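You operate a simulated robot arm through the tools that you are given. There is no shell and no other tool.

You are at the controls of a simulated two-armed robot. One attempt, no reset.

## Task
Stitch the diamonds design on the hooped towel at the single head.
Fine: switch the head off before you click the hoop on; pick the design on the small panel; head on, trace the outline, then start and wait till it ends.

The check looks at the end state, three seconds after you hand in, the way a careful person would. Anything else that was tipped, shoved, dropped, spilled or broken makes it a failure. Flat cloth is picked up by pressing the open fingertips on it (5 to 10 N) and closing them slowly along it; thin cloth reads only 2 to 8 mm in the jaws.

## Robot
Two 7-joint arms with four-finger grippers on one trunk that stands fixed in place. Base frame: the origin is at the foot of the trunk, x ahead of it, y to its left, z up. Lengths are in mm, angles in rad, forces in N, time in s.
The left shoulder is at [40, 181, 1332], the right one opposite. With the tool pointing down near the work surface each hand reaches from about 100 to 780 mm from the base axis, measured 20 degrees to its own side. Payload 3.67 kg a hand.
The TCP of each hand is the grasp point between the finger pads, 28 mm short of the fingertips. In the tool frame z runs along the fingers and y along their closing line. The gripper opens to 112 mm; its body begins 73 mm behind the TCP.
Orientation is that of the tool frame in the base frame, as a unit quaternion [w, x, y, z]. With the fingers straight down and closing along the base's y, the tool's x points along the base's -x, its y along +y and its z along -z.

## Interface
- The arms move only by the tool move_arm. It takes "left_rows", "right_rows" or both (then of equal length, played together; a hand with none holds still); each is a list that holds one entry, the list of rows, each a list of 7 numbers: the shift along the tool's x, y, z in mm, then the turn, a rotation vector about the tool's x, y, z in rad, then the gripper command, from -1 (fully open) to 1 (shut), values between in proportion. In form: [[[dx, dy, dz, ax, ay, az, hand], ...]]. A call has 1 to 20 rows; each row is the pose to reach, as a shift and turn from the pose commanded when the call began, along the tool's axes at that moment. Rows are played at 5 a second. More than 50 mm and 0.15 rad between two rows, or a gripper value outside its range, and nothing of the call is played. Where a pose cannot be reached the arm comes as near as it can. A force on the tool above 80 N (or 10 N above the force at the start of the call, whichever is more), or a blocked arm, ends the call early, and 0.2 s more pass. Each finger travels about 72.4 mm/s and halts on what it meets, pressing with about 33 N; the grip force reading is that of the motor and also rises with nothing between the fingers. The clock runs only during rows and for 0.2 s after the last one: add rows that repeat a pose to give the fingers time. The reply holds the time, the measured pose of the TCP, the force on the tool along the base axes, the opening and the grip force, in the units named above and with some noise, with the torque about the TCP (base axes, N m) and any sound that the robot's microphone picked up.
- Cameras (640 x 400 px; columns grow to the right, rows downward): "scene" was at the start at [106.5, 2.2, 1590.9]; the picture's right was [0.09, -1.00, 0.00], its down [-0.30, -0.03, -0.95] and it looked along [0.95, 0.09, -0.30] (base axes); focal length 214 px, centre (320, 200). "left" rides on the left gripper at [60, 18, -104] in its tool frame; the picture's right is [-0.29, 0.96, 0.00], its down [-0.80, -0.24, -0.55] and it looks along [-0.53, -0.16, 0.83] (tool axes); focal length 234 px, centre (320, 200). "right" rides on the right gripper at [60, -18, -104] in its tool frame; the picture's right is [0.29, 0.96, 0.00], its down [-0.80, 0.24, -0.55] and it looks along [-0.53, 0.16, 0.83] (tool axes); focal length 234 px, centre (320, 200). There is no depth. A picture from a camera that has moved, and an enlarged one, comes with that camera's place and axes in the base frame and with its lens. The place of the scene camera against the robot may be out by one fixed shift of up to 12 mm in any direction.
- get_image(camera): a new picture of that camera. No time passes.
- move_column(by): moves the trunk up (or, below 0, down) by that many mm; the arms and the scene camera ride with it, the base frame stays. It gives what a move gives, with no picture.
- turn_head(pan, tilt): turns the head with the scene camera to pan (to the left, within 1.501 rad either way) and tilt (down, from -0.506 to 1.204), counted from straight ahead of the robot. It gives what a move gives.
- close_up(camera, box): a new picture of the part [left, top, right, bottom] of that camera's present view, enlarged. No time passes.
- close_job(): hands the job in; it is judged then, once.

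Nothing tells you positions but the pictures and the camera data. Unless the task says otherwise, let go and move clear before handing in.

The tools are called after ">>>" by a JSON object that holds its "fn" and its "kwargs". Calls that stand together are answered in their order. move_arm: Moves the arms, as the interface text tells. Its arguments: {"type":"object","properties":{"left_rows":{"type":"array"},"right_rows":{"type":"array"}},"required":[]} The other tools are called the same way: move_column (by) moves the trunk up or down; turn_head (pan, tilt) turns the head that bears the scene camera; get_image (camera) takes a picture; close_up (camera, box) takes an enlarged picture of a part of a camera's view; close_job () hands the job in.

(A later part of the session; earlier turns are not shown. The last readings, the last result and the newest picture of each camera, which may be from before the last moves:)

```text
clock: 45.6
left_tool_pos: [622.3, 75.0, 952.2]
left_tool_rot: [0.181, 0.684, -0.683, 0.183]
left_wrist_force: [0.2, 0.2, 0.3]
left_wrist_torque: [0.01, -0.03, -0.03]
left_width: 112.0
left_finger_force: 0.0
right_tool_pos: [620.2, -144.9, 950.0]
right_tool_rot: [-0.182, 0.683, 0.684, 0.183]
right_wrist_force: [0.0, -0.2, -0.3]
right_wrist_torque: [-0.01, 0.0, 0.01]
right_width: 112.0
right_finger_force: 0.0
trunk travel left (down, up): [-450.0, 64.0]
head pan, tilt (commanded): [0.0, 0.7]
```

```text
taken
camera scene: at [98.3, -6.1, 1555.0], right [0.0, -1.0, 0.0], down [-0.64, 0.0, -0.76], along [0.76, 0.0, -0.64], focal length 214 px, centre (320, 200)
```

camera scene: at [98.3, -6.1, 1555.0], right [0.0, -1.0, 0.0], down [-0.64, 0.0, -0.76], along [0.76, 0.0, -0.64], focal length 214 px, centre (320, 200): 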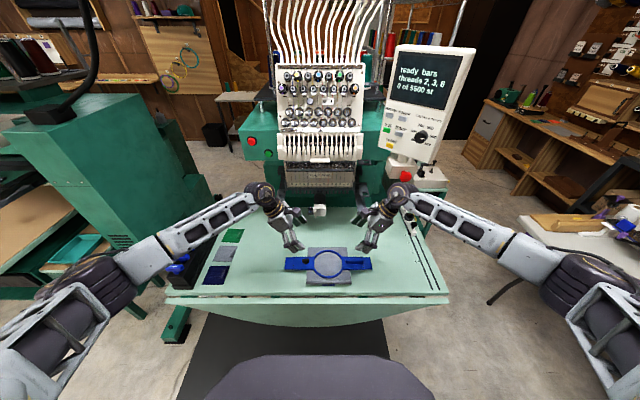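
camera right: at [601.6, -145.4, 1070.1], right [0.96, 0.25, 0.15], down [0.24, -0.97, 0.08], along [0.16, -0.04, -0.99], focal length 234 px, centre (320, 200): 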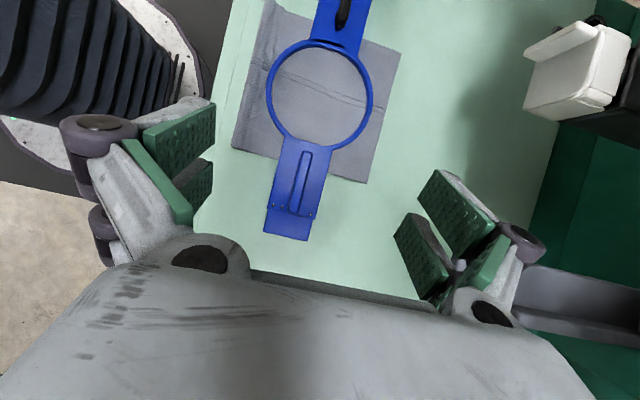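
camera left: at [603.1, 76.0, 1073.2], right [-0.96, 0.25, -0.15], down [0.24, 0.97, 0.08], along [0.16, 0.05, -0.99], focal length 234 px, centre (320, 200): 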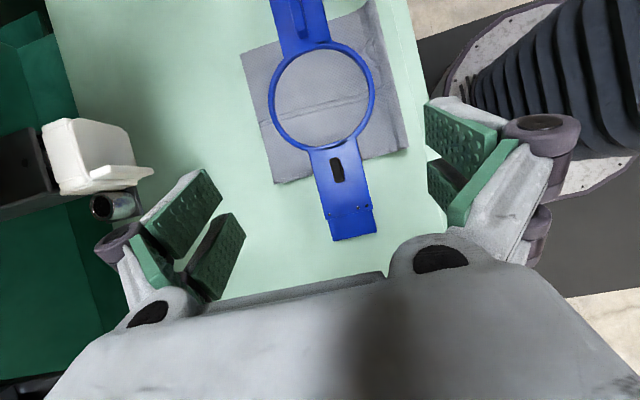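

>>> {"fn": "close_up", "kwargs": {"camera": "left", "box": [240, 20, 420, 250]}}

>>> {"fn": "close_up", "kwargs": {"camera": "right", "box": [220, 20, 410, 250]}}

```text
1.74 times, centred on (330, 135) of left
camera zoom: at [603.1, 76.0, 1073.2], right [-0.96, 0.25, -0.15], down [0.24, 0.97, 0.08], along [0.16, 0.05, -0.99], focal length 407 px, centre (303, 313)
```

zoom: 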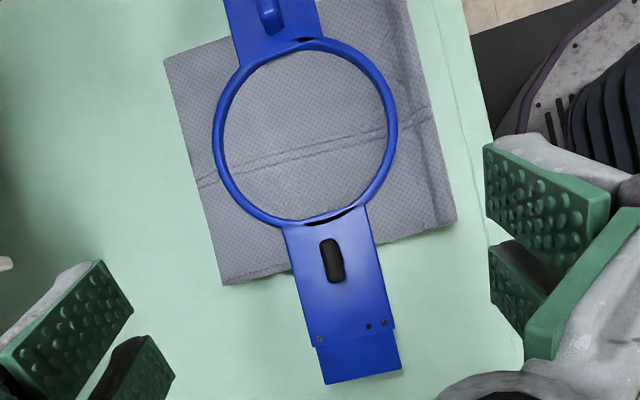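

```text
1.74 times, centred on (315, 135) of right
camera zoom: at [601.6, -145.4, 1070.1], right [0.96, 0.25, 0.15], down [0.24, -0.97, 0.08], along [0.16, -0.04, -0.99], focal length 407 px, centre (329, 313)
```

zoom: 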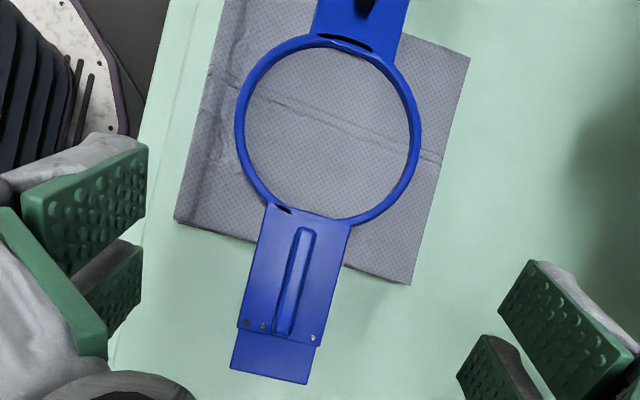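

From straight above, the plates span x ≈ 588–651 with the hoop centred at about (619, -34). I lower both hands, open, to about z 812 around the plates.

>>> {"fn": "move_arm", "kwargs": {"left_rows": [[[-17.5, 0.4, 30.5, 0, 0, 0, -1], [-35, 0.8, 61, 0, 0, 0, -1], [-52.5, 1.2, 91.5, 0, 0, 0, -1], [-69.6, 1.6, 122, 0, 0, 0, -1], [-69.6, 1.6, 122, 0, 0, 0, -1]]], "right_rows": [[[-17.2, -0.5, 30, 0, 0, 0, -1], [-34.5, -1, 60, 0, 0, 0, -1], [-51.8, -1.5, 90, 0, 0, 0, -1], [-68.7, -2, 119.7, 0, 0, 0, -1], [-68.7, -2, 119.7, 0, 0, 0, -1]]]}}

>>> {"fn": "get_image", "kwargs": {"camera": "left"}}

>>> {"fn": "get_image", "kwargs": {"camera": "right"}}

>>> {"fn": "close_up", "kwargs": {"camera": "scene", "box": [260, 220, 400, 300]}}

```text
clock: 46.8
left_tool_pos: [618.6, 74.8, 811.6]
left_tool_rot: [-0.181, -0.683, 0.684, -0.182]
left_wrist_force: [0.0, 0.6, -0.7]
left_wrist_torque: [0.03, -0.02, -0.01]
left_width: 112.1
left_finger_force: 0.0
right_tool_pos: [620.2, -143.9, 809.8]
right_tool_rot: [-0.181, 0.682, 0.685, 0.183]
right_wrist_force: [-0.2, -0.1, -0.4]
right_wrist_torque: [0.0, 0.0, 0.0]
right_width: 112.0
right_finger_force: 0.0
trunk travel left (down, up): [-450.0, 64.0]
head pan, tilt (commanded): [0.0, 0.7]
```

```text
taken
camera left: at [600.6, 74.2, 932.6], right [-0.96, 0.25, -0.15], down [0.24, 0.97, 0.09], along [0.16, 0.05, -0.99], focal length 234 px, centre (320, 200)
```

left: 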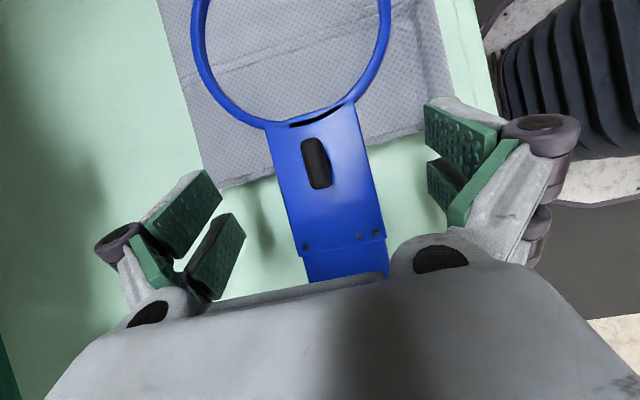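

```text
taken
camera right: at [600.2, -144.7, 930.4], right [0.96, 0.25, 0.15], down [0.24, -0.97, 0.08], along [0.16, -0.04, -0.99], focal length 234 px, centre (320, 200)
```

right: 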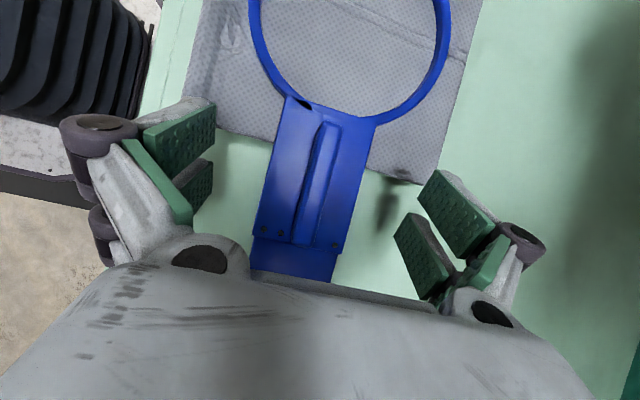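

```text
4.57 times, centred on (330, 260) of scene
camera zoom: at [97.9, -6.3, 1555.0], right [0.0, -1.0, 0.0], down [-0.64, 0.0, -0.77], along [0.77, 0.0, -0.64], focal length 980 px, centre (274, -74)
```

zoom: 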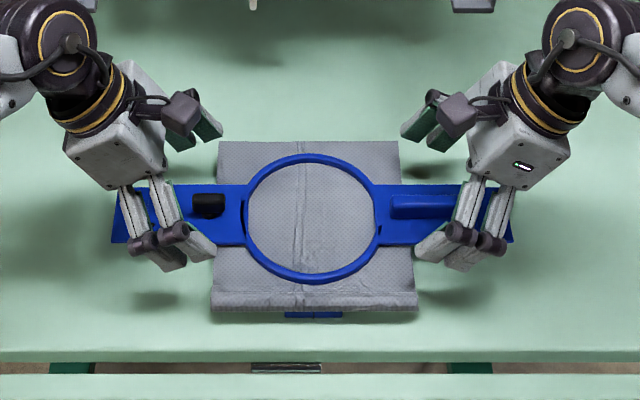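

The fingers straddle both plates cleanly. I lower 16 mm more and then close slowly.

>>> {"fn": "move_arm", "kwargs": {"left_rows": [[[-4, 0, 6.9, 0, 0, 0, -1], [-8, 0, 13.9, 0, 0, 0, -1], [-8, 0, 13.9, 0, 0, 0, -1]]], "right_rows": [[[-4, 0, 6.9, 0, 0, 0, -1], [-7.5, 0, 13, 0, 0, 0, -1], [-7.5, 0, 13, 0, 0, 0, -1]]]}}

```text
clock: 47.6
left_tool_pos: [619.7, 73.4, 795.2]
left_tool_rot: [-0.182, -0.683, 0.684, -0.182]
left_wrist_force: [0.0, 0.2, 0.0]
left_wrist_torque: [0.0, -0.02, -0.02]
left_width: 112.0
left_finger_force: 0.0
right_tool_pos: [619.7, -143.1, 794.7]
right_tool_rot: [-0.181, 0.682, 0.684, 0.184]
right_wrist_force: [-0.7, 0.1, 0.2]
right_wrist_torque: [-0.02, 0.01, 0.02]
right_width: 112.3
right_finger_force: 0.1
trunk travel left (down, up): [-450.0, 64.0]
head pan, tilt (commanded): [0.0, 0.7]
```

>>> {"fn": "move_arm", "kwargs": {"left_rows": [[[0, 0, 0, 0, 0, 0, -0.6], [0, 0, 0, 0, 0, 0, -0.25], [0, 0, 0, 0, 0, 0, -0.25]]], "right_rows": [[[0, 0, 0, 0, 0, 0, -0.6], [0, 0, 0, 0, 0, 0, -0.25], [0, 0, 0, 0, 0, 0, -0.25]]]}}

>>> {"fn": "get_image", "kwargs": {"camera": "left"}}

>>> {"fn": "get_image", "kwargs": {"camera": "right"}}

>>> {"fn": "close_up", "kwargs": {"camera": "scene", "box": [260, 220, 400, 300]}}

```text
clock: 48.4
left_tool_pos: [619.9, 74.1, 795.8]
left_tool_rot: [-0.181, -0.682, 0.684, -0.182]
left_wrist_force: [-0.1, -0.5, 0.2]
left_wrist_torque: [-0.03, 0.01, 0.01]
left_width: 70.1
left_finger_force: 0.0
right_tool_pos: [619.3, -144.1, 795.2]
right_tool_rot: [-0.182, 0.681, 0.685, 0.183]
right_wrist_force: [-0.4, -1.1, -0.3]
right_wrist_torque: [-0.01, 0.02, -0.01]
right_width: 70.0
right_finger_force: 0.1
trunk travel left (down, up): [-450.0, 64.0]
head pan, tilt (commanded): [0.0, 0.7]
```

```text
taken
camera left: at [601.8, 74.4, 915.8], right [-0.96, 0.25, -0.15], down [0.24, 0.97, 0.09], along [0.16, 0.05, -0.99], focal length 234 px, centre (320, 200)
```

left: 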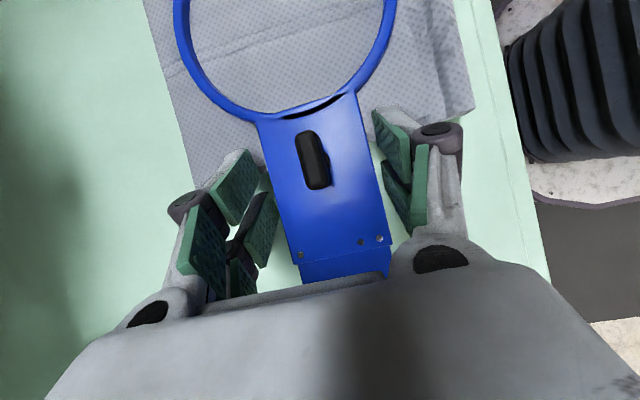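

```text
taken
camera right: at [600.5, -144.5, 916.0], right [0.96, 0.25, 0.15], down [0.24, -0.97, 0.08], along [0.16, -0.04, -0.99], focal length 234 px, centre (320, 200)
```

right: 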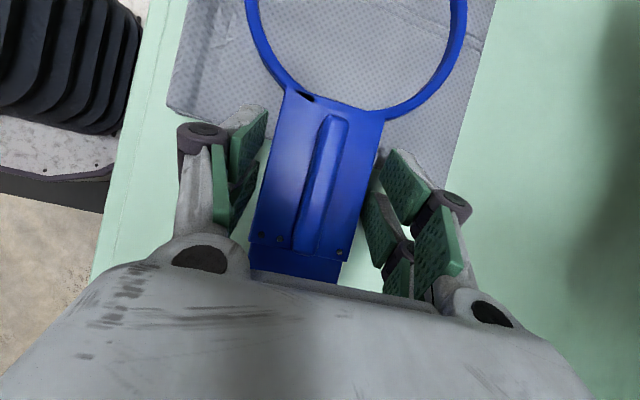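

```text
4.57 times, centred on (330, 260) of scene
camera zoom: at [98.7, -6.4, 1554.9], right [0.0, -1.0, 0.0], down [-0.64, 0.0, -0.76], along [0.76, 0.0, -0.64], focal length 980 px, centre (274, -74)
```

zoom: 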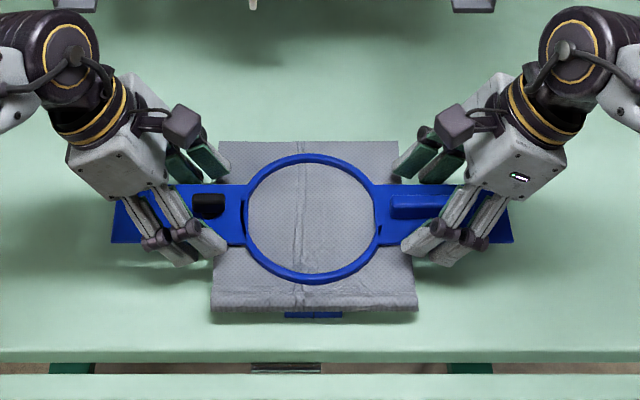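

The pads are poised at both plate edges. I close both grippers.

>>> {"fn": "move_arm", "kwargs": {"left_rows": [[[0, 0, 0, 0, 0, 0, -0.15], [0, 0, 0, 0, 0, 0, 0.1], [0, 0, 0, 0, 0, 0, 0.5], [0, 0, 0, 0, 0, 0, 1]]], "right_rows": [[[0, 0, 0, 0, 0, 0, -0.15], [0, 0, 0, 0, 0, 0, 0.1], [0, 0, 0, 0, 0, 0, 0.5], [0, 0, 0, 0, 0, 0, 1]]]}}

>>> {"fn": "get_image", "kwargs": {"camera": "left"}}

>>> {"fn": "get_image", "kwargs": {"camera": "right"}}

>>> {"fn": "close_up", "kwargs": {"camera": "scene", "box": [260, 220, 400, 300]}}

```text
clock: 49.4
left_tool_pos: [619.8, 75.2, 794.8]
left_tool_rot: [-0.181, -0.683, 0.684, -0.183]
left_wrist_force: [-0.8, -0.3, 0.8]
left_wrist_torque: [-0.05, -0.19, -0.12]
left_width: 61.4
left_finger_force: 33.3
right_tool_pos: [620.2, -144.4, 795.0]
right_tool_rot: [-0.182, 0.681, 0.686, 0.183]
right_wrist_force: [0.6, 0.5, -0.5]
right_wrist_torque: [0.03, 0.05, -0.06]
right_width: 61.2
right_finger_force: 33.0
trunk travel left (down, up): [-450.0, 64.0]
head pan, tilt (commanded): [0.0, 0.7]
```

```text
taken
camera left: at [601.8, 74.5, 915.9], right [-0.96, 0.25, -0.15], down [0.24, 0.97, 0.09], along [0.16, 0.05, -0.99], focal length 234 px, centre (320, 200)
```

left: 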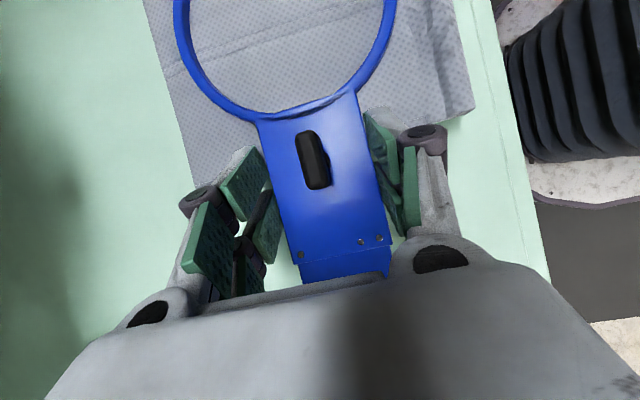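

```text
taken
camera right: at [600.5, -144.6, 916.0], right [0.96, 0.25, 0.15], down [0.24, -0.97, 0.08], along [0.16, -0.04, -0.99], focal length 234 px, centre (320, 200)
```

right: 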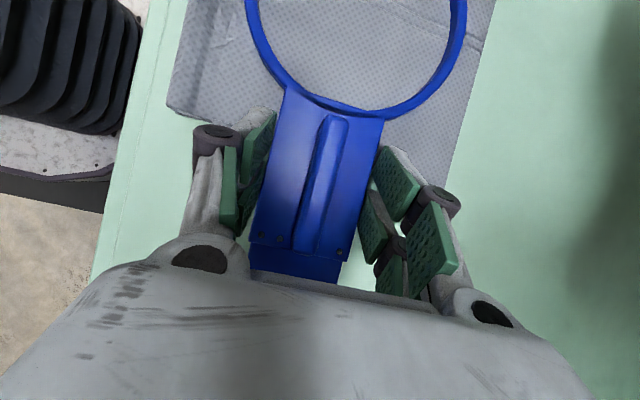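

```text
4.57 times, centred on (330, 260) of scene
camera zoom: at [98.6, -6.4, 1554.9], right [0.0, -1.0, 0.0], down [-0.64, 0.0, -0.76], along [0.76, 0.0, -0.64], focal length 980 px, centre (274, -74)
```

zoom: 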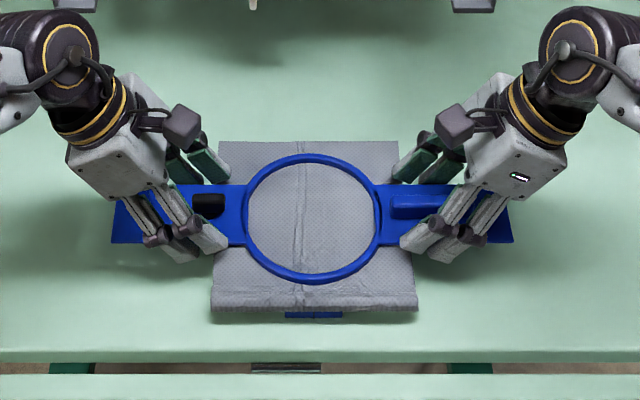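

Both hands grip the plates at 61 mm. I lift 30 mm together and check.

>>> {"fn": "move_arm", "kwargs": {"left_rows": [[[2.5, 0, -4.33, 0, 0, 0, 1], [5, 0, -8.66, 0, 0, 0, 1], [10, 0, -17.3, 0, 0, 0, 1], [15, 0, -26, 0, 0, 0, 1], [15, 0, -26, 0, 0, 0, 1]]], "right_rows": [[[2.5, 0, -4.33, 0, 0, 0, 1], [5, 0, -8.66, 0, 0, 0, 1], [10, 0, -17.3, 0, 0, 0, 1], [15, 0, -26, 0, 0, 0, 1], [15, 0, -26, 0, 0, 0, 1]]]}}

>>> {"fn": "get_image", "kwargs": {"camera": "left"}}

>>> {"fn": "get_image", "kwargs": {"camera": "scene"}}

```text
clock: 50.6
left_tool_pos: [619.5, 74.7, 825.0]
left_tool_rot: [-0.181, -0.682, 0.684, -0.183]
left_wrist_force: [-5.3, -0.4, 4.2]
left_wrist_torque: [-0.62, -0.01, -0.69]
left_width: 61.6
left_finger_force: 33.4
right_tool_pos: [619.2, -144.5, 825.9]
right_tool_rot: [-0.182, 0.682, 0.684, 0.183]
right_wrist_force: [6.3, 1.0, -7.1]
right_wrist_torque: [-0.66, -0.02, -0.54]
right_width: 61.6
right_finger_force: 33.1
trunk travel left (down, up): [-450.0, 64.0]
head pan, tilt (commanded): [0.0, 0.7]
```

```text
taken
camera left: at [601.7, 74.5, 945.8], right [-0.96, 0.25, -0.14], down [0.24, 0.97, 0.08], along [0.16, 0.05, -0.99], focal length 234 px, centre (320, 200)
```

left: 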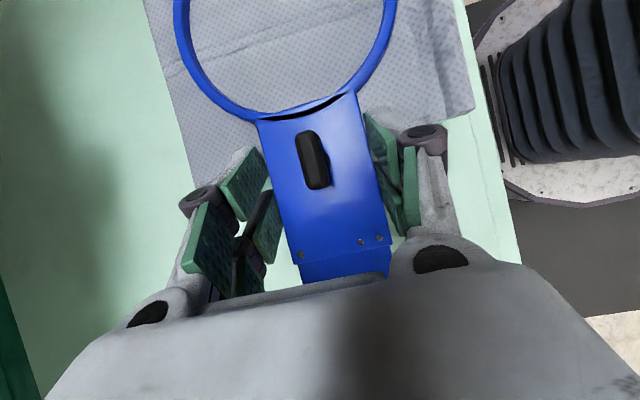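

```text
taken
camera scene: at [99.2, -6.5, 1554.8], right [0.0, -1.0, 0.0], down [-0.64, 0.0, -0.76], along [0.76, 0.0, -0.64], focal length 214 px, centre (320, 200)
```

scene: 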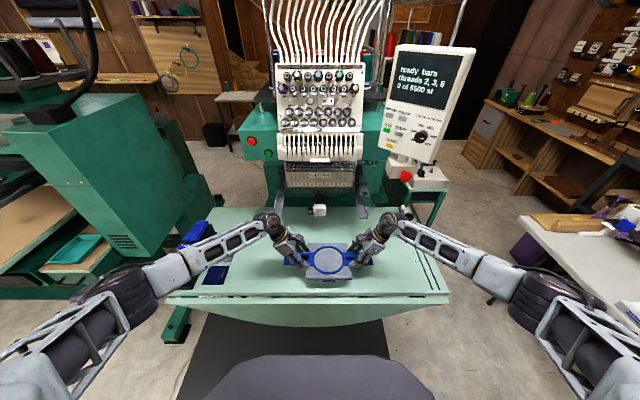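

The hoop lifted level, weighing about 0.3 kg. I raise it to about shelf height plus margin and centre it sideways (y +34).

>>> {"fn": "move_arm", "kwargs": {"left_rows": [[[7.6, 0, -22.8, 0, 0, 0, 1], [15.2, 0, -45.6, 0, 0, 0, 1], [22.8, 0, -68.4, 0, 0, 0, 1], [30.5, 0, -91.3, 0, 0, 0, 1], [38.1, 0, -114.1, 0, 0, 0, 1], [45.7, 0, -136.9, 0, 0, 0, 1], [53.3, 0, -159.7, 0, 0, 0, 1], [53.3, 0, -159.7, 0, 0, 0, 1]]], "right_rows": [[[16, 0, -18, 0, 0, 0, 1], [31.9, 0, -36, 0, 0, 0, 1], [47.9, 0, -54, 0, 0, 0, 1], [63.8, 0, -72, 0, 0, 0, 1], [79.8, 0, -90, 0, 0, 0, 1], [95.7, 0, -108, 0, 0, 0, 1], [111.7, 0, -126, 0, 0, 0, 1], [111.7, 0, -126, 0, 0, 0, 1]]]}}

>>> {"fn": "get_image", "kwargs": {"camera": "left"}}

>>> {"fn": "get_image", "kwargs": {"camera": "right"}}

>>> {"fn": "close_up", "kwargs": {"camera": "scene", "box": [240, 150, 400, 250]}}

```text
clock: 52.4
left_tool_pos: [622.1, 108.9, 989.7]
left_tool_rot: [-0.182, -0.683, 0.684, -0.182]
left_wrist_force: [-8.4, -5.8, 1.0]
left_wrist_torque: [-0.46, 0.15, -0.91]
left_width: 61.2
left_finger_force: 32.5
right_tool_pos: [619.7, -110.6, 991.9]
right_tool_rot: [-0.183, 0.682, 0.684, 0.184]
right_wrist_force: [8.0, 5.3, -2.9]
right_wrist_torque: [0.1, -0.17, -0.73]
right_width: 61.4
right_finger_force: 32.8
trunk travel left (down, up): [-450.0, 64.0]
head pan, tilt (commanded): [0.0, 0.7]
```

```text
taken
camera left: at [603.5, 109.2, 1111.2], right [-0.96, 0.25, -0.14], down [0.24, 0.97, 0.08], along [0.16, 0.05, -0.99], focal length 234 px, centre (320, 200)
```

left: 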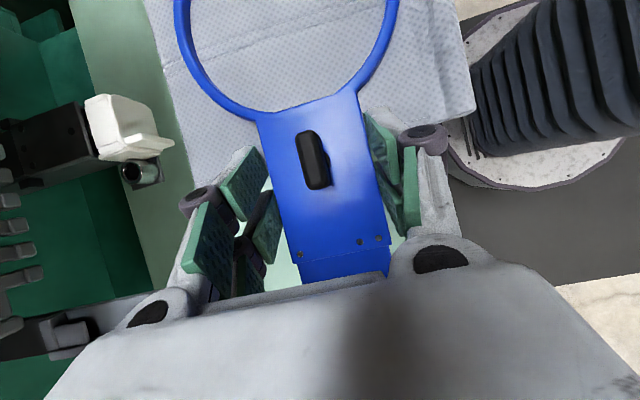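

```text
taken
camera right: at [600.2, -110.4, 1112.6], right [0.96, 0.25, 0.15], down [0.24, -0.97, 0.08], along [0.16, -0.04, -0.99], focal length 234 px, centre (320, 200)
```

right: 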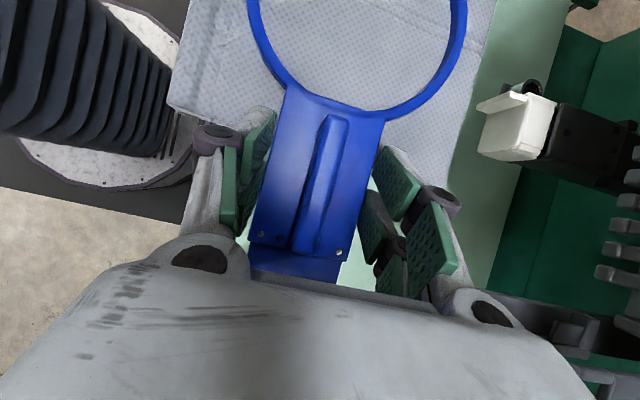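

```text
4.00 times, centred on (320, 200) of scene
camera zoom: at [99.2, -6.7, 1554.8], right [0.0, -1.0, 0.0], down [-0.64, 0.0, -0.76], along [0.76, 0.0, -0.64], focal length 858 px, centre (320, 200)
```

zoom: 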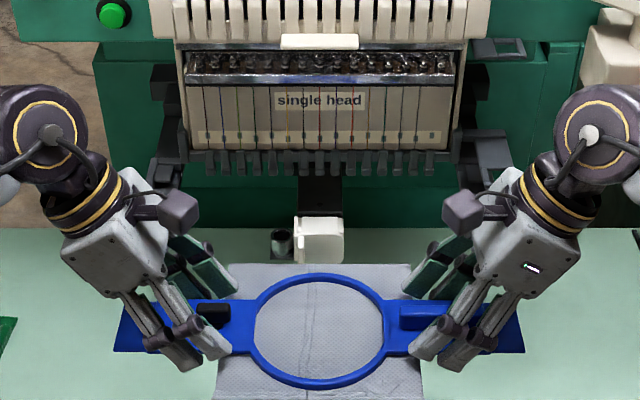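

The hoop hangs level in front of the arms, about 25 mm above shelf height. I move it forward so the tabs come over the shelf ends, easing the slight internal strain between the hands.

>>> {"fn": "move_arm", "kwargs": {"left_rows": [[[0.2, -23.3, 0.1, 0, 0, 0, 1], [0.35, -46.5, 0.2, 0, 0, 0, 1], [0.5, -69.8, 0.3, 0, 0, 0, 1], [0.7, -93, 0.4, 0, 0, 0, 1], [0.9, -116.3, 0.5, 0, 0, 0, 1], [0.9, -116.3, 0.5, 0, 0, 0, 1]]], "right_rows": [[[0.2, 23.7, 0.1, 0, 0, 0, 1], [0.35, 47.5, 0.2, 0, 0, 0, 1], [0.5, 71.2, 0.3, 0, 0, 0, 1], [0.7, 95, 0.4, 0, 0, 0, 1], [0.9, 118.7, 0.5, 0, 0, 0, 1], [0.9, 118.7, 0.5, 0, 0, 0, 1]]]}}

>>> {"fn": "get_image", "kwargs": {"camera": "left"}}

>>> {"fn": "get_image", "kwargs": {"camera": "right"}}

>>> {"fn": "close_up", "kwargs": {"camera": "scene", "box": [240, 140, 400, 240]}}

```text
clock: 53.8
left_tool_pos: [734.5, 114.4, 995.5]
left_tool_rot: [-0.181, -0.683, 0.683, -0.184]
left_wrist_force: [2.7, 16.5, -0.7]
left_wrist_torque: [0.24, -0.32, 0.17]
left_width: 61.5
left_finger_force: 32.8
right_tool_pos: [734.3, -103.5, 994.7]
right_tool_rot: [-0.178, 0.68, 0.687, 0.183]
right_wrist_force: [-2.9, -15.6, -2.0]
right_wrist_torque: [-0.42, 0.33, 0.44]
right_width: 61.5
right_finger_force: 32.9
trunk travel left (down, up): [-450.0, 64.0]
head pan, tilt (commanded): [0.0, 0.7]
```

```text
taken
camera left: at [715.8, 114.4, 1114.6], right [-0.96, 0.25, -0.15], down [0.24, 0.97, 0.08], along [0.17, 0.05, -0.98], focal length 234 px, centre (320, 200)
```

left: 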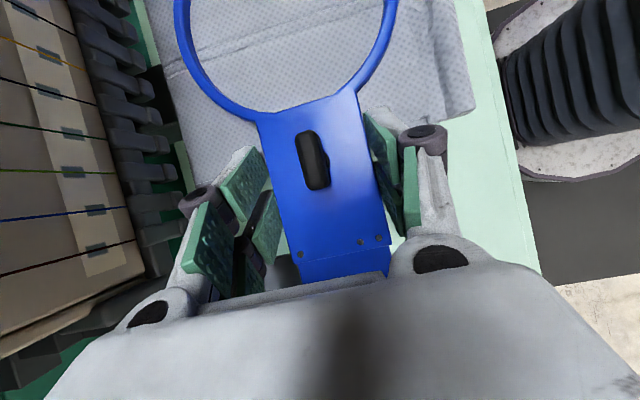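

```text
taken
camera right: at [714.1, -104.1, 1115.6], right [0.95, 0.26, 0.15], down [0.25, -0.96, 0.09], along [0.17, -0.05, -0.98], focal length 234 px, centre (320, 200)
```

right: 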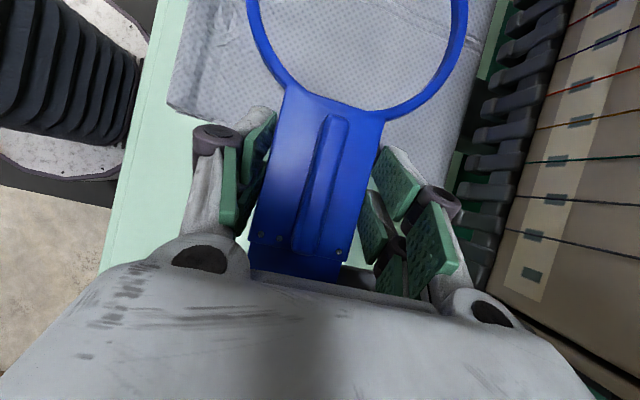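

```text
4.00 times, centred on (320, 190) of scene
camera zoom: at [92.9, 0.4, 1555.4], right [0.0, -1.0, 0.0], down [-0.64, 0.0, -0.77], along [0.77, 0.0, -0.64], focal length 858 px, centre (320, 240)
```

zoom: 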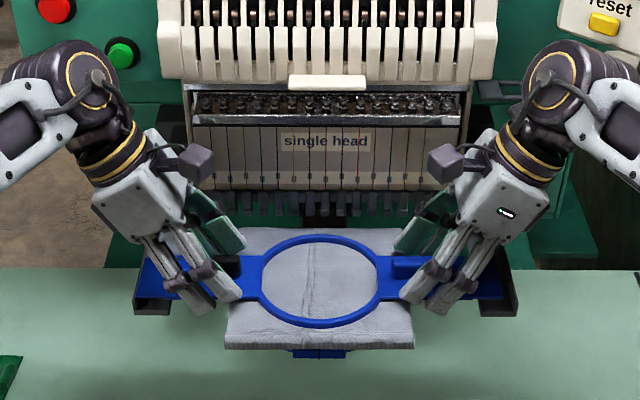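

The trunk has been pushed back a few millimetres, so some arm link must be touching something, perhaps the right wrist at the e-stop box. I look before moving.

>>> {"fn": "get_image", "kwargs": {"camera": "scene"}}

>>> {"fn": "close_up", "kwargs": {"camera": "scene", "box": [350, 40, 470, 220]}}

>>> {"fn": "close_up", "kwargs": {"camera": "scene", "box": [220, 120, 310, 230]}}

```text
taken
camera scene: at [92.9, 0.4, 1555.4], right [0.0, -1.0, 0.0], down [-0.64, 0.0, -0.77], along [0.77, 0.0, -0.64], focal length 214 px, centre (320, 200)
```

scene: 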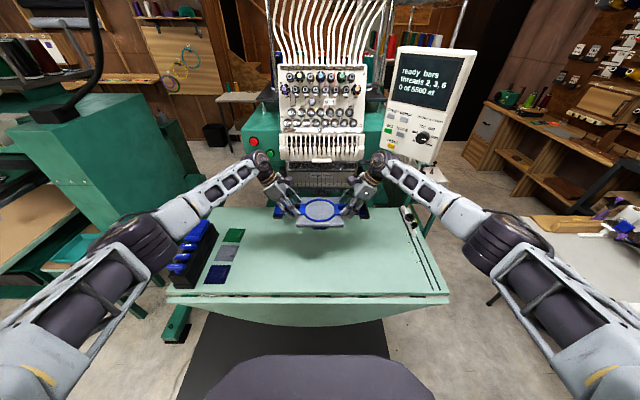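

```text
2.22 times, centred on (410, 130) of scene
camera zoom: at [92.9, 0.4, 1555.4], right [0.0, -1.0, 0.0], down [-0.64, 0.0, -0.77], along [0.77, 0.0, -0.64], focal length 477 px, centre (120, 356)
```

zoom: 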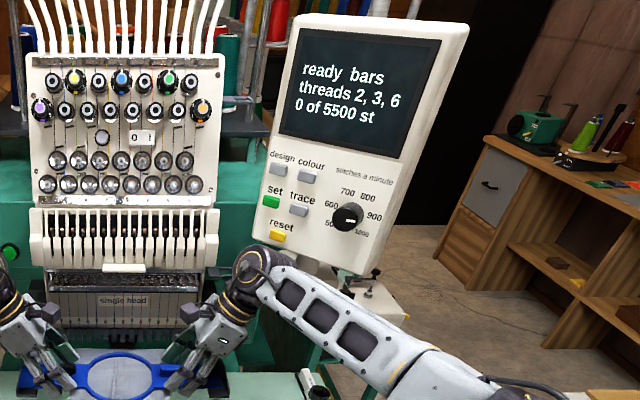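

```text
3.64 times, centred on (265, 175) of scene
camera zoom: at [92.9, 0.4, 1555.4], right [0.0, -1.0, 0.0], down [-0.64, 0.0, -0.77], along [0.77, 0.0, -0.64], focal length 780 px, centre (520, 291)
```

zoom: 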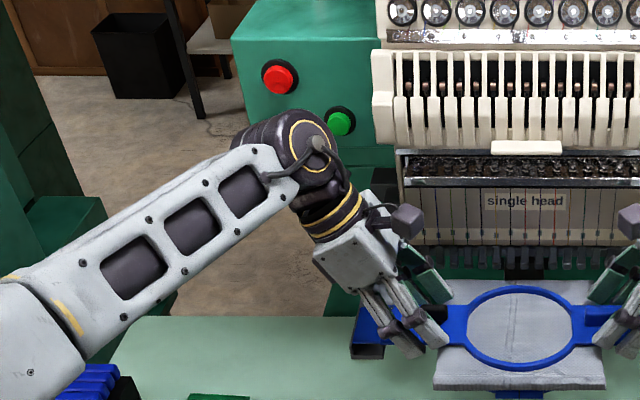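

The right wrist is very close to the e-stop box beside the panel, though the screen still reads "ready". I back both hands off 40 mm at once.

>>> {"fn": "move_arm", "kwargs": {"left_rows": [[[0, 10, 0, 0, 0, 0, 1], [0, 25, 0, 0, 0, 0, 1], [0, 40, 0, 0, 0, 0, 1], [0, 40, 0, 0, 0, 0, 1]]], "right_rows": [[[0, -10, 0, 0, 0, 0, 1], [0, -25, 0, 0, 0, 0, 1], [0, -40, 0, 0, 0, 0, 1], [0, -40, 0, 0, 0, 0, 1]]]}}

>>> {"fn": "close_up", "kwargs": {"camera": "scene", "box": [350, 40, 470, 220]}}

```text
clock: 54.8
left_tool_pos: [698.0, 109.0, 990.6]
left_tool_rot: [-0.182, -0.683, 0.683, -0.183]
left_wrist_force: [-0.9, 10.5, 0.5]
left_wrist_torque: [-0.45, -0.25, 0.0]
left_width: 61.3
left_finger_force: 32.8
right_tool_pos: [698.2, -108.1, 990.2]
right_tool_rot: [-0.18, 0.684, 0.683, 0.183]
right_wrist_force: [-0.3, -11.5, -1.6]
right_wrist_torque: [0.18, 0.27, -0.13]
right_width: 61.3
right_finger_force: 32.9
trunk travel left (down, up): [-450.0, 64.0]
head pan, tilt (commanded): [0.0, 0.7]
```

```text
2.22 times, centred on (410, 130) of scene
camera zoom: at [99.7, -4.0, 1554.8], right [0.0, -1.0, 0.0], down [-0.64, 0.0, -0.76], along [0.76, 0.0, -0.64], focal length 477 px, centre (120, 356)
```

zoom: 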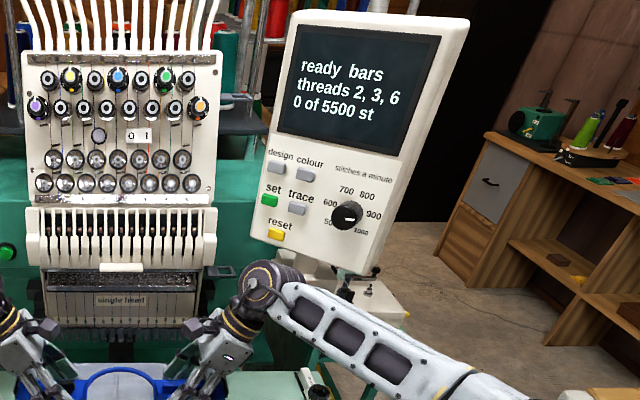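

Now clear of the box, and the screen is unchanged. To keep the right wrist away from the e-stop, I'll reduce the right hand's outward tilt from 30° to 22° about the plate edge, while both hands keep holding the hoop.

>>> {"fn": "move_arm", "kwargs": {"left_rows": [[[-0.2, 0, -0.1, 0, 0, 0, 1], [-0.4, 0, -0.2, 0, 0, 0, 1], [-0.56, 0, -0.33, 0, 0, 0, 1], [-0.56, 0, -0.33, 0, 0, 0, 1], [-0.56, 0, -0.33, 0, 0, 0, 1]]], "right_rows": [[[0.4, 0, 0.3, 0, -0.035, 0, 1], [0.85, 0, 0.65, 0, -0.07, 0, 1], [1.3, 0, 1, 0, -0.105, 0, 1], [1.7, 0, 1.3, 0, -0.14, 0, 1], [1.7, 0, 1.3, 0, -0.14, 0, 1]]]}}

>>> {"fn": "get_image", "kwargs": {"camera": "right"}}

>>> {"fn": "close_up", "kwargs": {"camera": "scene", "box": [240, 140, 420, 250]}}

```text
clock: 56.0
left_tool_pos: [696.7, 107.0, 988.6]
left_tool_rot: [-0.181, -0.683, 0.684, -0.183]
left_wrist_force: [5.5, 2.2, -8.4]
left_wrist_torque: [0.76, -0.08, 0.77]
left_width: 61.5
left_finger_force: 32.9
right_tool_pos: [696.6, -105.0, 992.7]
right_tool_rot: [-0.135, 0.693, 0.696, 0.136]
right_wrist_force: [-5.3, -2.1, 5.8]
right_wrist_torque: [0.8, 0.09, 0.27]
right_width: 61.4
right_finger_force: 33.1
trunk travel left (down, up): [-450.0, 64.0]
head pan, tilt (commanded): [0.0, 0.7]
```

```text
taken
camera right: at [678.0, -90.0, 1111.3], right [0.96, 0.27, 0.11], down [0.24, -0.95, 0.22], along [0.16, -0.18, -0.97], focal length 234 px, centre (320, 200)
```

right: 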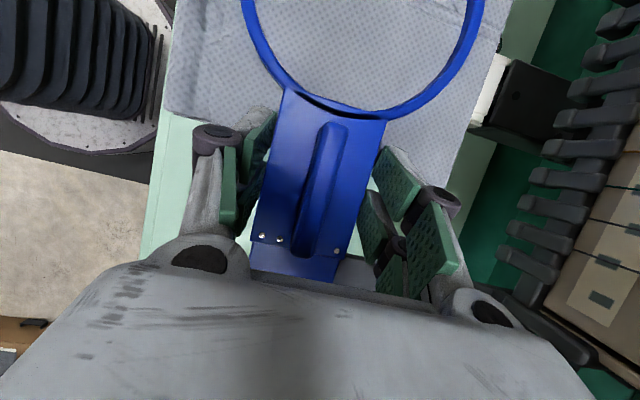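

```text
3.56 times, centred on (330, 195) of scene
camera zoom: at [99.0, -6.6, 1554.9], right [0.0, -1.0, 0.0], down [-0.64, 0.0, -0.76], along [0.76, 0.0, -0.64], focal length 763 px, centre (284, 218)
```

zoom: 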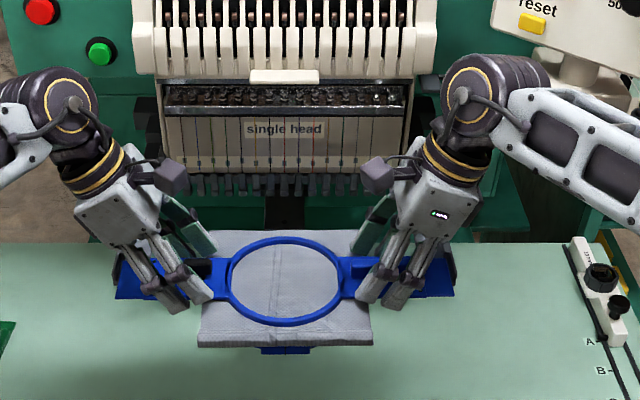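

The trunk reading is back to normal and the right wrist is well clear of the box. I move forward again by 38 mm, watching for any push on the trunk.

>>> {"fn": "move_arm", "kwargs": {"left_rows": [[[-0.1, -10, 0.2, 0, 0, 0, 1], [-0.2, -20, 0.3, 0, 0, 0, 1], [-0.3, -30, 0.5, 0, 0, 0, 1], [-0.35, -38.4, 0.6, 0, 0, 0, 1], [-0.35, -38.4, 0.6, 0, 0, 0, 1]]], "right_rows": [[[0.1, 9.8, -0.2, 0, 0, 0, 1], [0.2, 19.6, -0.3, 0, 0, 0, 1], [0.2, 29.4, -0.5, 0, 0, 0, 1], [0.26, 37.6, -0.65, 0, 0, 0, 1], [0.26, 37.6, -0.65, 0, 0, 0, 1]]]}}

>>> {"fn": "close_up", "kwargs": {"camera": "scene", "box": [240, 130, 420, 240]}}

>>> {"fn": "get_image", "kwargs": {"camera": "left"}}

```text
clock: 57.2
left_tool_pos: [732.5, 105.7, 989.6]
left_tool_rot: [-0.182, -0.682, 0.684, -0.182]
left_wrist_force: [-2.9, -2.5, -0.9]
left_wrist_torque: [0.03, 0.64, -0.42]
left_width: 61.5
left_finger_force: 33.2
right_tool_pos: [735.6, -107.2, 992.1]
right_tool_rot: [-0.134, 0.693, 0.695, 0.136]
right_wrist_force: [3.2, 2.6, -1.4]
right_wrist_torque: [0.01, -0.66, -0.24]
right_width: 61.3
right_finger_force: 33.3
trunk travel left (down, up): [-450.0, 64.0]
head pan, tilt (commanded): [0.0, 0.7]
```

```text
3.56 times, centred on (330, 185) of scene
camera zoom: at [98.6, -6.5, 1554.9], right [0.0, -1.0, 0.0], down [-0.64, 0.0, -0.76], along [0.76, 0.0, -0.64], focal length 763 px, centre (284, 253)
```

zoom: 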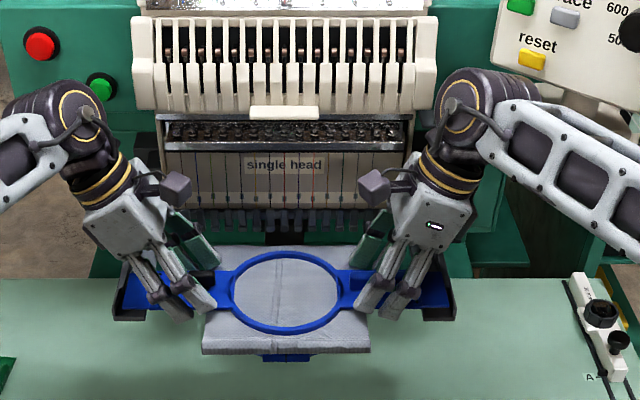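

```text
taken
camera left: at [716.0, 106.8, 1110.4], right [-0.96, 0.25, -0.15], down [0.24, 0.97, 0.08], along [0.16, 0.04, -0.99], focal length 234 px, centre (320, 200)
```

left: 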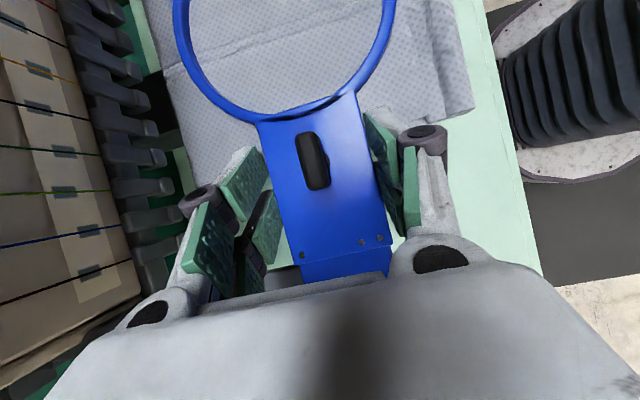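

No push on the trunk this time, and the hoop's tabs lie over the shelf ends. I lower 15 mm and check.

>>> {"fn": "move_arm", "kwargs": {"left_rows": [[[-2.5, 0, 4.3, 0, 0, 0, 1], [-5, 0, 8.7, 0, 0, 0, 1], [-7.5, 0, 13, 0, 0, 0, 1], [-7.5, 0, 13, 0, 0, 0, 1]]], "right_rows": [[[-1.9, 0, 4.6, 0, 0, 0, 1], [-3.7, 0, 9.3, 0, 0, 0, 1], [-5.6, 0, 13.9, 0, 0, 0, 1], [-5.6, 0, 13.9, 0, 0, 0, 1]]]}}

>>> {"fn": "close_up", "kwargs": {"camera": "scene", "box": [260, 170, 400, 240]}}

```text
clock: 58.2
left_tool_pos: [734.0, 107.6, 973.3]
left_tool_rot: [-0.182, -0.682, 0.684, -0.183]
left_wrist_force: [-6.6, -6.9, 2.5]
left_wrist_torque: [-0.56, 0.22, -0.61]
left_width: 61.3
left_finger_force: 33.2
right_tool_pos: [734.9, -106.6, 977.4]
right_tool_rot: [-0.133, 0.692, 0.696, 0.135]
right_wrist_force: [5.3, 7.1, -3.5]
right_wrist_torque: [-0.11, -0.23, -0.59]
right_width: 61.4
right_finger_force: 33.2
trunk travel left (down, up): [-450.0, 64.0]
head pan, tilt (commanded): [0.0, 0.7]
```

```text
4.57 times, centred on (330, 205) of scene
camera zoom: at [99.1, -6.3, 1554.9], right [0.0, -1.0, 0.0], down [-0.64, 0.0, -0.76], along [0.76, 0.0, -0.64], focal length 980 px, centre (274, 177)
```

zoom: 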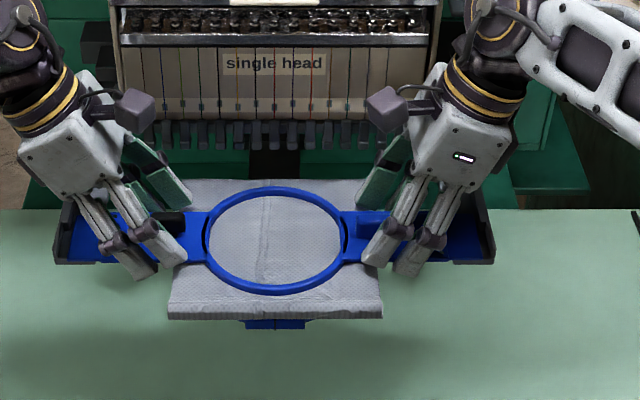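

The tabs sit between the side walls. I continue down in small steps until I feel the shelf.

>>> {"fn": "move_arm", "kwargs": {"left_rows": [[[-1.25, 0, 2.2, 0, 0, 0, 1], [-2.5, 0, 4.3, 0, 0, 0, 1], [-2.5, 0, 4.3, 0, 0, 0, 1]]], "right_rows": [[[-0.9, 0, 2.3, 0, 0, 0, 1], [-1.9, 0, 4.6, 0, 0, 0, 1], [-1.9, 0, 4.6, 0, 0, 0, 1]]]}}

```text
clock: 59.0
left_tool_pos: [734.0, 106.9, 972.0]
left_tool_rot: [-0.18, -0.682, 0.685, -0.185]
left_wrist_force: [0.5, -8.8, 15.0]
left_wrist_torque: [0.48, 0.25, -0.42]
left_width: 61.4
left_finger_force: 32.9
right_tool_pos: [734.2, -106.3, 972.7]
right_tool_rot: [-0.133, 0.693, 0.695, 0.136]
right_wrist_force: [2.9, 8.9, 1.5]
right_wrist_torque: [1.13, -0.39, -0.26]
right_width: 61.4
right_finger_force: 33.1
trunk travel left (down, up): [-450.0, 64.0]
head pan, tilt (commanded): [0.0, 0.7]
```

Contact is felt at the left tab (around y 176, x 736), i.e. the left shelf. I lower the right side a little further to seat it too.

>>> {"fn": "move_arm", "kwargs": {"right_rows": [[[-0.4, 0, 0.9, 0, 0, 0, 1], [-0.75, 0, 1.85, 0, 0, 0, 1], [-0.75, 0, 1.85, 0, 0, 0, 1]]]}}

>>> {"fn": "close_up", "kwargs": {"camera": "scene", "box": [260, 170, 400, 240]}}

>>> {"fn": "get_image", "kwargs": {"camera": "right"}}

```text
clock: 59.8
left_tool_pos: [733.9, 106.9, 971.0]
left_tool_rot: [-0.18, -0.683, 0.684, -0.184]
left_wrist_force: [13.8, -10.0, 13.9]
left_wrist_torque: [-0.58, -0.37, 0.79]
left_width: 61.5
left_finger_force: 33.1
right_tool_pos: [733.1, -105.3, 973.3]
right_tool_rot: [-0.133, 0.692, 0.696, 0.137]
right_wrist_force: [-4.3, 6.2, 19.9]
right_wrist_torque: [0.22, 0.27, 0.84]
right_width: 61.4
right_finger_force: 32.6
trunk travel left (down, up): [-450.0, 64.0]
head pan, tilt (commanded): [0.0, 0.7]
```

```text
4.57 times, centred on (330, 205) of scene
camera zoom: at [95.8, -6.9, 1555.3], right [0.0, -1.0, 0.0], down [-0.64, 0.0, -0.77], along [0.77, 0.0, -0.64], focal length 980 px, centre (274, 177)
```

zoom: 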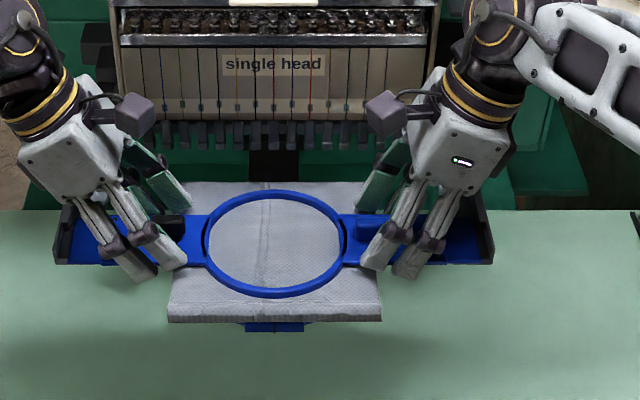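

```text
taken
camera right: at [714.0, -90.2, 1092.8], right [0.96, 0.27, 0.11], down [0.24, -0.95, 0.22], along [0.17, -0.18, -0.97], focal length 234 px, centre (320, 200)
```

right: 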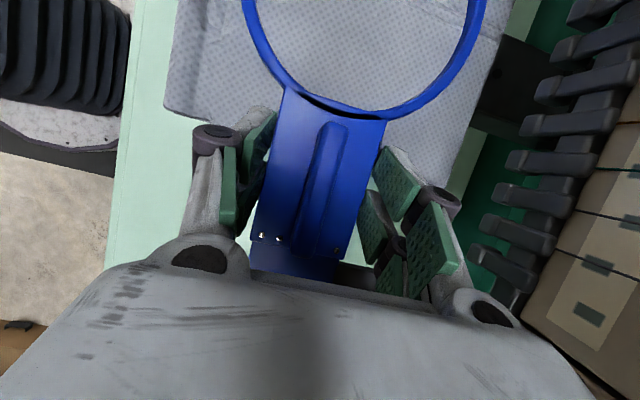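

Both tabs now press on their shelves. I ease off the downward force by about 1.5 mm before letting go.

>>> {"fn": "move_arm", "kwargs": {"left_rows": [[[0.4, 0, -0.65, 0, 0, 0, 1], [0.75, 0, -1.3, 0, 0, 0, 1], [0.75, 0, -1.3, 0, 0, 0, 1]]], "right_rows": [[[0.35, 0, -0.8, 0, 0, 0, 1], [0.68, 0, -1.67, 0, 0, 0, 1], [0.68, 0, -1.67, 0, 0, 0, 1]]]}}

>>> {"fn": "close_up", "kwargs": {"camera": "left", "box": [80, 60, 320, 300]}}

>>> {"fn": "close_up", "kwargs": {"camera": "right", "box": [340, 60, 580, 320]}}

```text
clock: 60.6
left_tool_pos: [732.2, 108.7, 972.0]
left_tool_rot: [-0.18, -0.683, 0.684, -0.182]
left_wrist_force: [12.4, -9.4, 11.2]
left_wrist_torque: [-0.53, -0.29, 0.84]
left_width: 61.4
left_finger_force: 33.3
right_tool_pos: [733.9, -107.2, 973.1]
right_tool_rot: [-0.133, 0.693, 0.696, 0.136]
right_wrist_force: [-6.5, 7.9, 14.4]
right_wrist_torque: [0.6, -0.26, 0.67]
right_width: 61.5
right_finger_force: 33.1
trunk travel left (down, up): [-450.0, 64.0]
head pan, tilt (commanded): [0.0, 0.7]
```

```text
1.67 times, centred on (200, 180) of left
camera zoom: at [714.3, 108.0, 1092.5], right [-0.96, 0.25, -0.15], down [0.24, 0.97, 0.09], along [0.16, 0.05, -0.99], focal length 390 px, centre (520, 233)
```

zoom: 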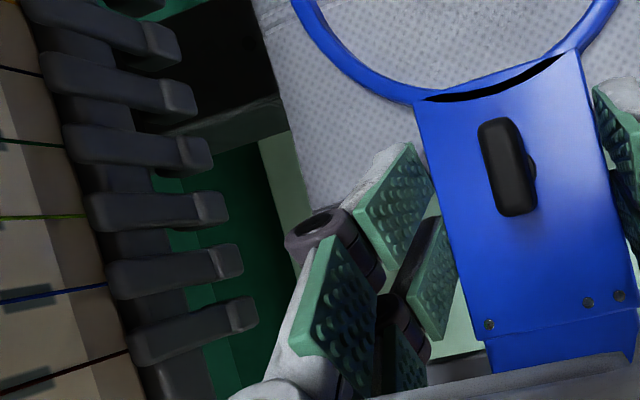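

```text
1.54 times, centred on (460, 190) of right
camera zoom: at [714.0, -90.1, 1092.8], right [0.96, 0.27, 0.11], down [0.24, -0.95, 0.22], along [0.17, -0.18, -0.97], focal length 360 px, centre (105, 215)
```

zoom: 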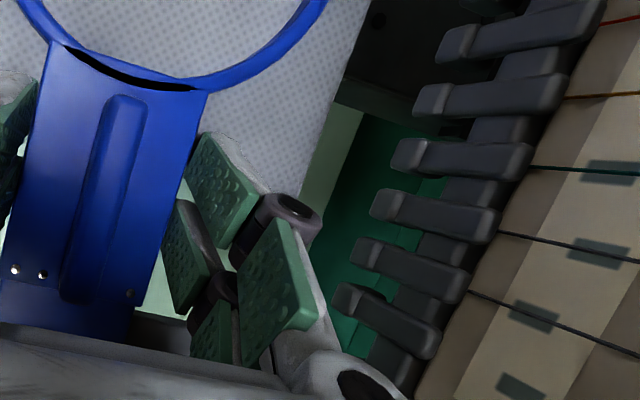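

The gap between the knuckles and the presser row is about 10 mm. I relax the remaining strain a little more.

>>> {"fn": "move_arm", "kwargs": {"left_rows": [[[0.9, -0.4, -0.95, 0, 0, 0, 1], [1.8, -0.8, -1.9, 0, 0, 0, 1], [1.8, -0.8, -1.9, 0, 0, 0, 1]]], "right_rows": [[[0.75, -0.2, -1.05, 0, 0, 0, 1], [1.5, -0.4, -2.1, 0, 0, 0, 1], [1.5, -0.4, -2.1, 0, 0, 0, 1]]]}}

```text
clock: 61.4
left_tool_pos: [734.2, 107.9, 972.4]
left_tool_rot: [-0.182, -0.683, 0.684, -0.181]
left_wrist_force: [1.5, -7.0, 2.0]
left_wrist_torque: [-0.09, -0.07, 0.31]
left_width: 61.3
left_finger_force: 33.0
right_tool_pos: [734.0, -105.5, 973.3]
right_tool_rot: [-0.134, 0.694, 0.695, 0.134]
right_wrist_force: [-1.8, 6.9, -0.9]
right_wrist_torque: [0.32, 0.03, 0.39]
right_width: 61.4
right_finger_force: 33.2
trunk travel left (down, up): [-450.0, 64.0]
head pan, tilt (commanded): [0.0, 0.7]
```

The strain is nearly gone and the hoop rests lightly. I open both grippers just a few millimetres to release it.

>>> {"fn": "move_arm", "kwargs": {"left_rows": [[[0, 0, 0, 0, 0, 0, -0.12], [0, 0, 0, 0, 0, 0, -0.2], [0, 0, 0, 0, 0, 0, -0.2]]], "right_rows": [[[0, 0, 0, 0, 0, 0, -0.12], [0, 0, 0, 0, 0, 0, -0.2], [0, 0, 0, 0, 0, 0, -0.2]]]}}

>>> {"fn": "close_up", "kwargs": {"camera": "scene", "box": [260, 170, 400, 240]}}

>>> {"fn": "get_image", "kwargs": {"camera": "left"}}

>>> {"fn": "get_image", "kwargs": {"camera": "right"}}

```text
clock: 62.2
left_tool_pos: [735.1, 108.3, 973.4]
left_tool_rot: [-0.182, -0.683, 0.684, -0.182]
left_wrist_force: [0.2, 0.8, 0.8]
left_wrist_torque: [-0.02, -0.01, 0.0]
left_width: 67.2
left_finger_force: 0.0
right_tool_pos: [734.6, -106.4, 974.1]
right_tool_rot: [-0.133, 0.693, 0.696, 0.135]
right_wrist_force: [-0.4, 0.1, 0.5]
right_wrist_torque: [-0.01, -0.03, -0.01]
right_width: 67.1
right_finger_force: 0.1
trunk travel left (down, up): [-450.0, 64.0]
head pan, tilt (commanded): [0.0, 0.7]
```

```text
4.57 times, centred on (330, 205) of scene
camera zoom: at [98.8, -6.4, 1554.9], right [0.0, -1.0, 0.0], down [-0.64, 0.0, -0.76], along [0.76, 0.0, -0.64], focal length 980 px, centre (274, 177)
```

zoom: 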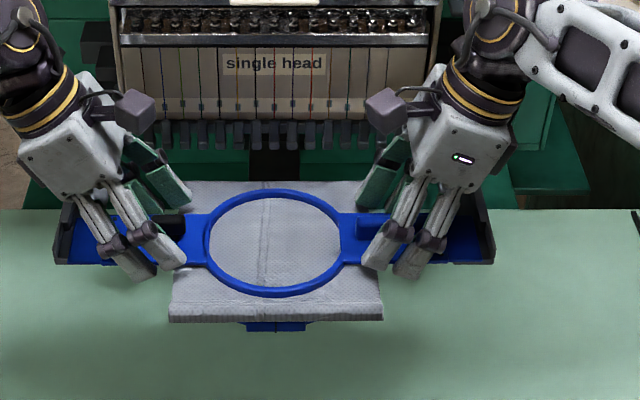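

```text
taken
camera left: at [716.6, 107.9, 1093.8], right [-0.96, 0.25, -0.14], down [0.24, 0.97, 0.09], along [0.16, 0.05, -0.99], focal length 234 px, centre (320, 200)
```

left: 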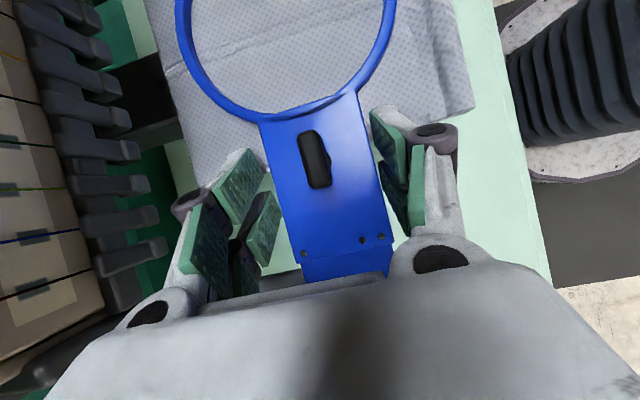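

```text
taken
camera right: at [715.9, -89.6, 1094.0], right [0.96, 0.27, 0.11], down [0.24, -0.95, 0.22], along [0.16, -0.18, -0.97], focal length 234 px, centre (320, 200)
```

right: 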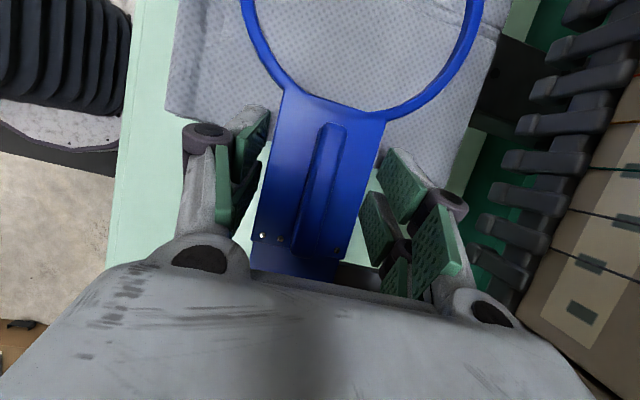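

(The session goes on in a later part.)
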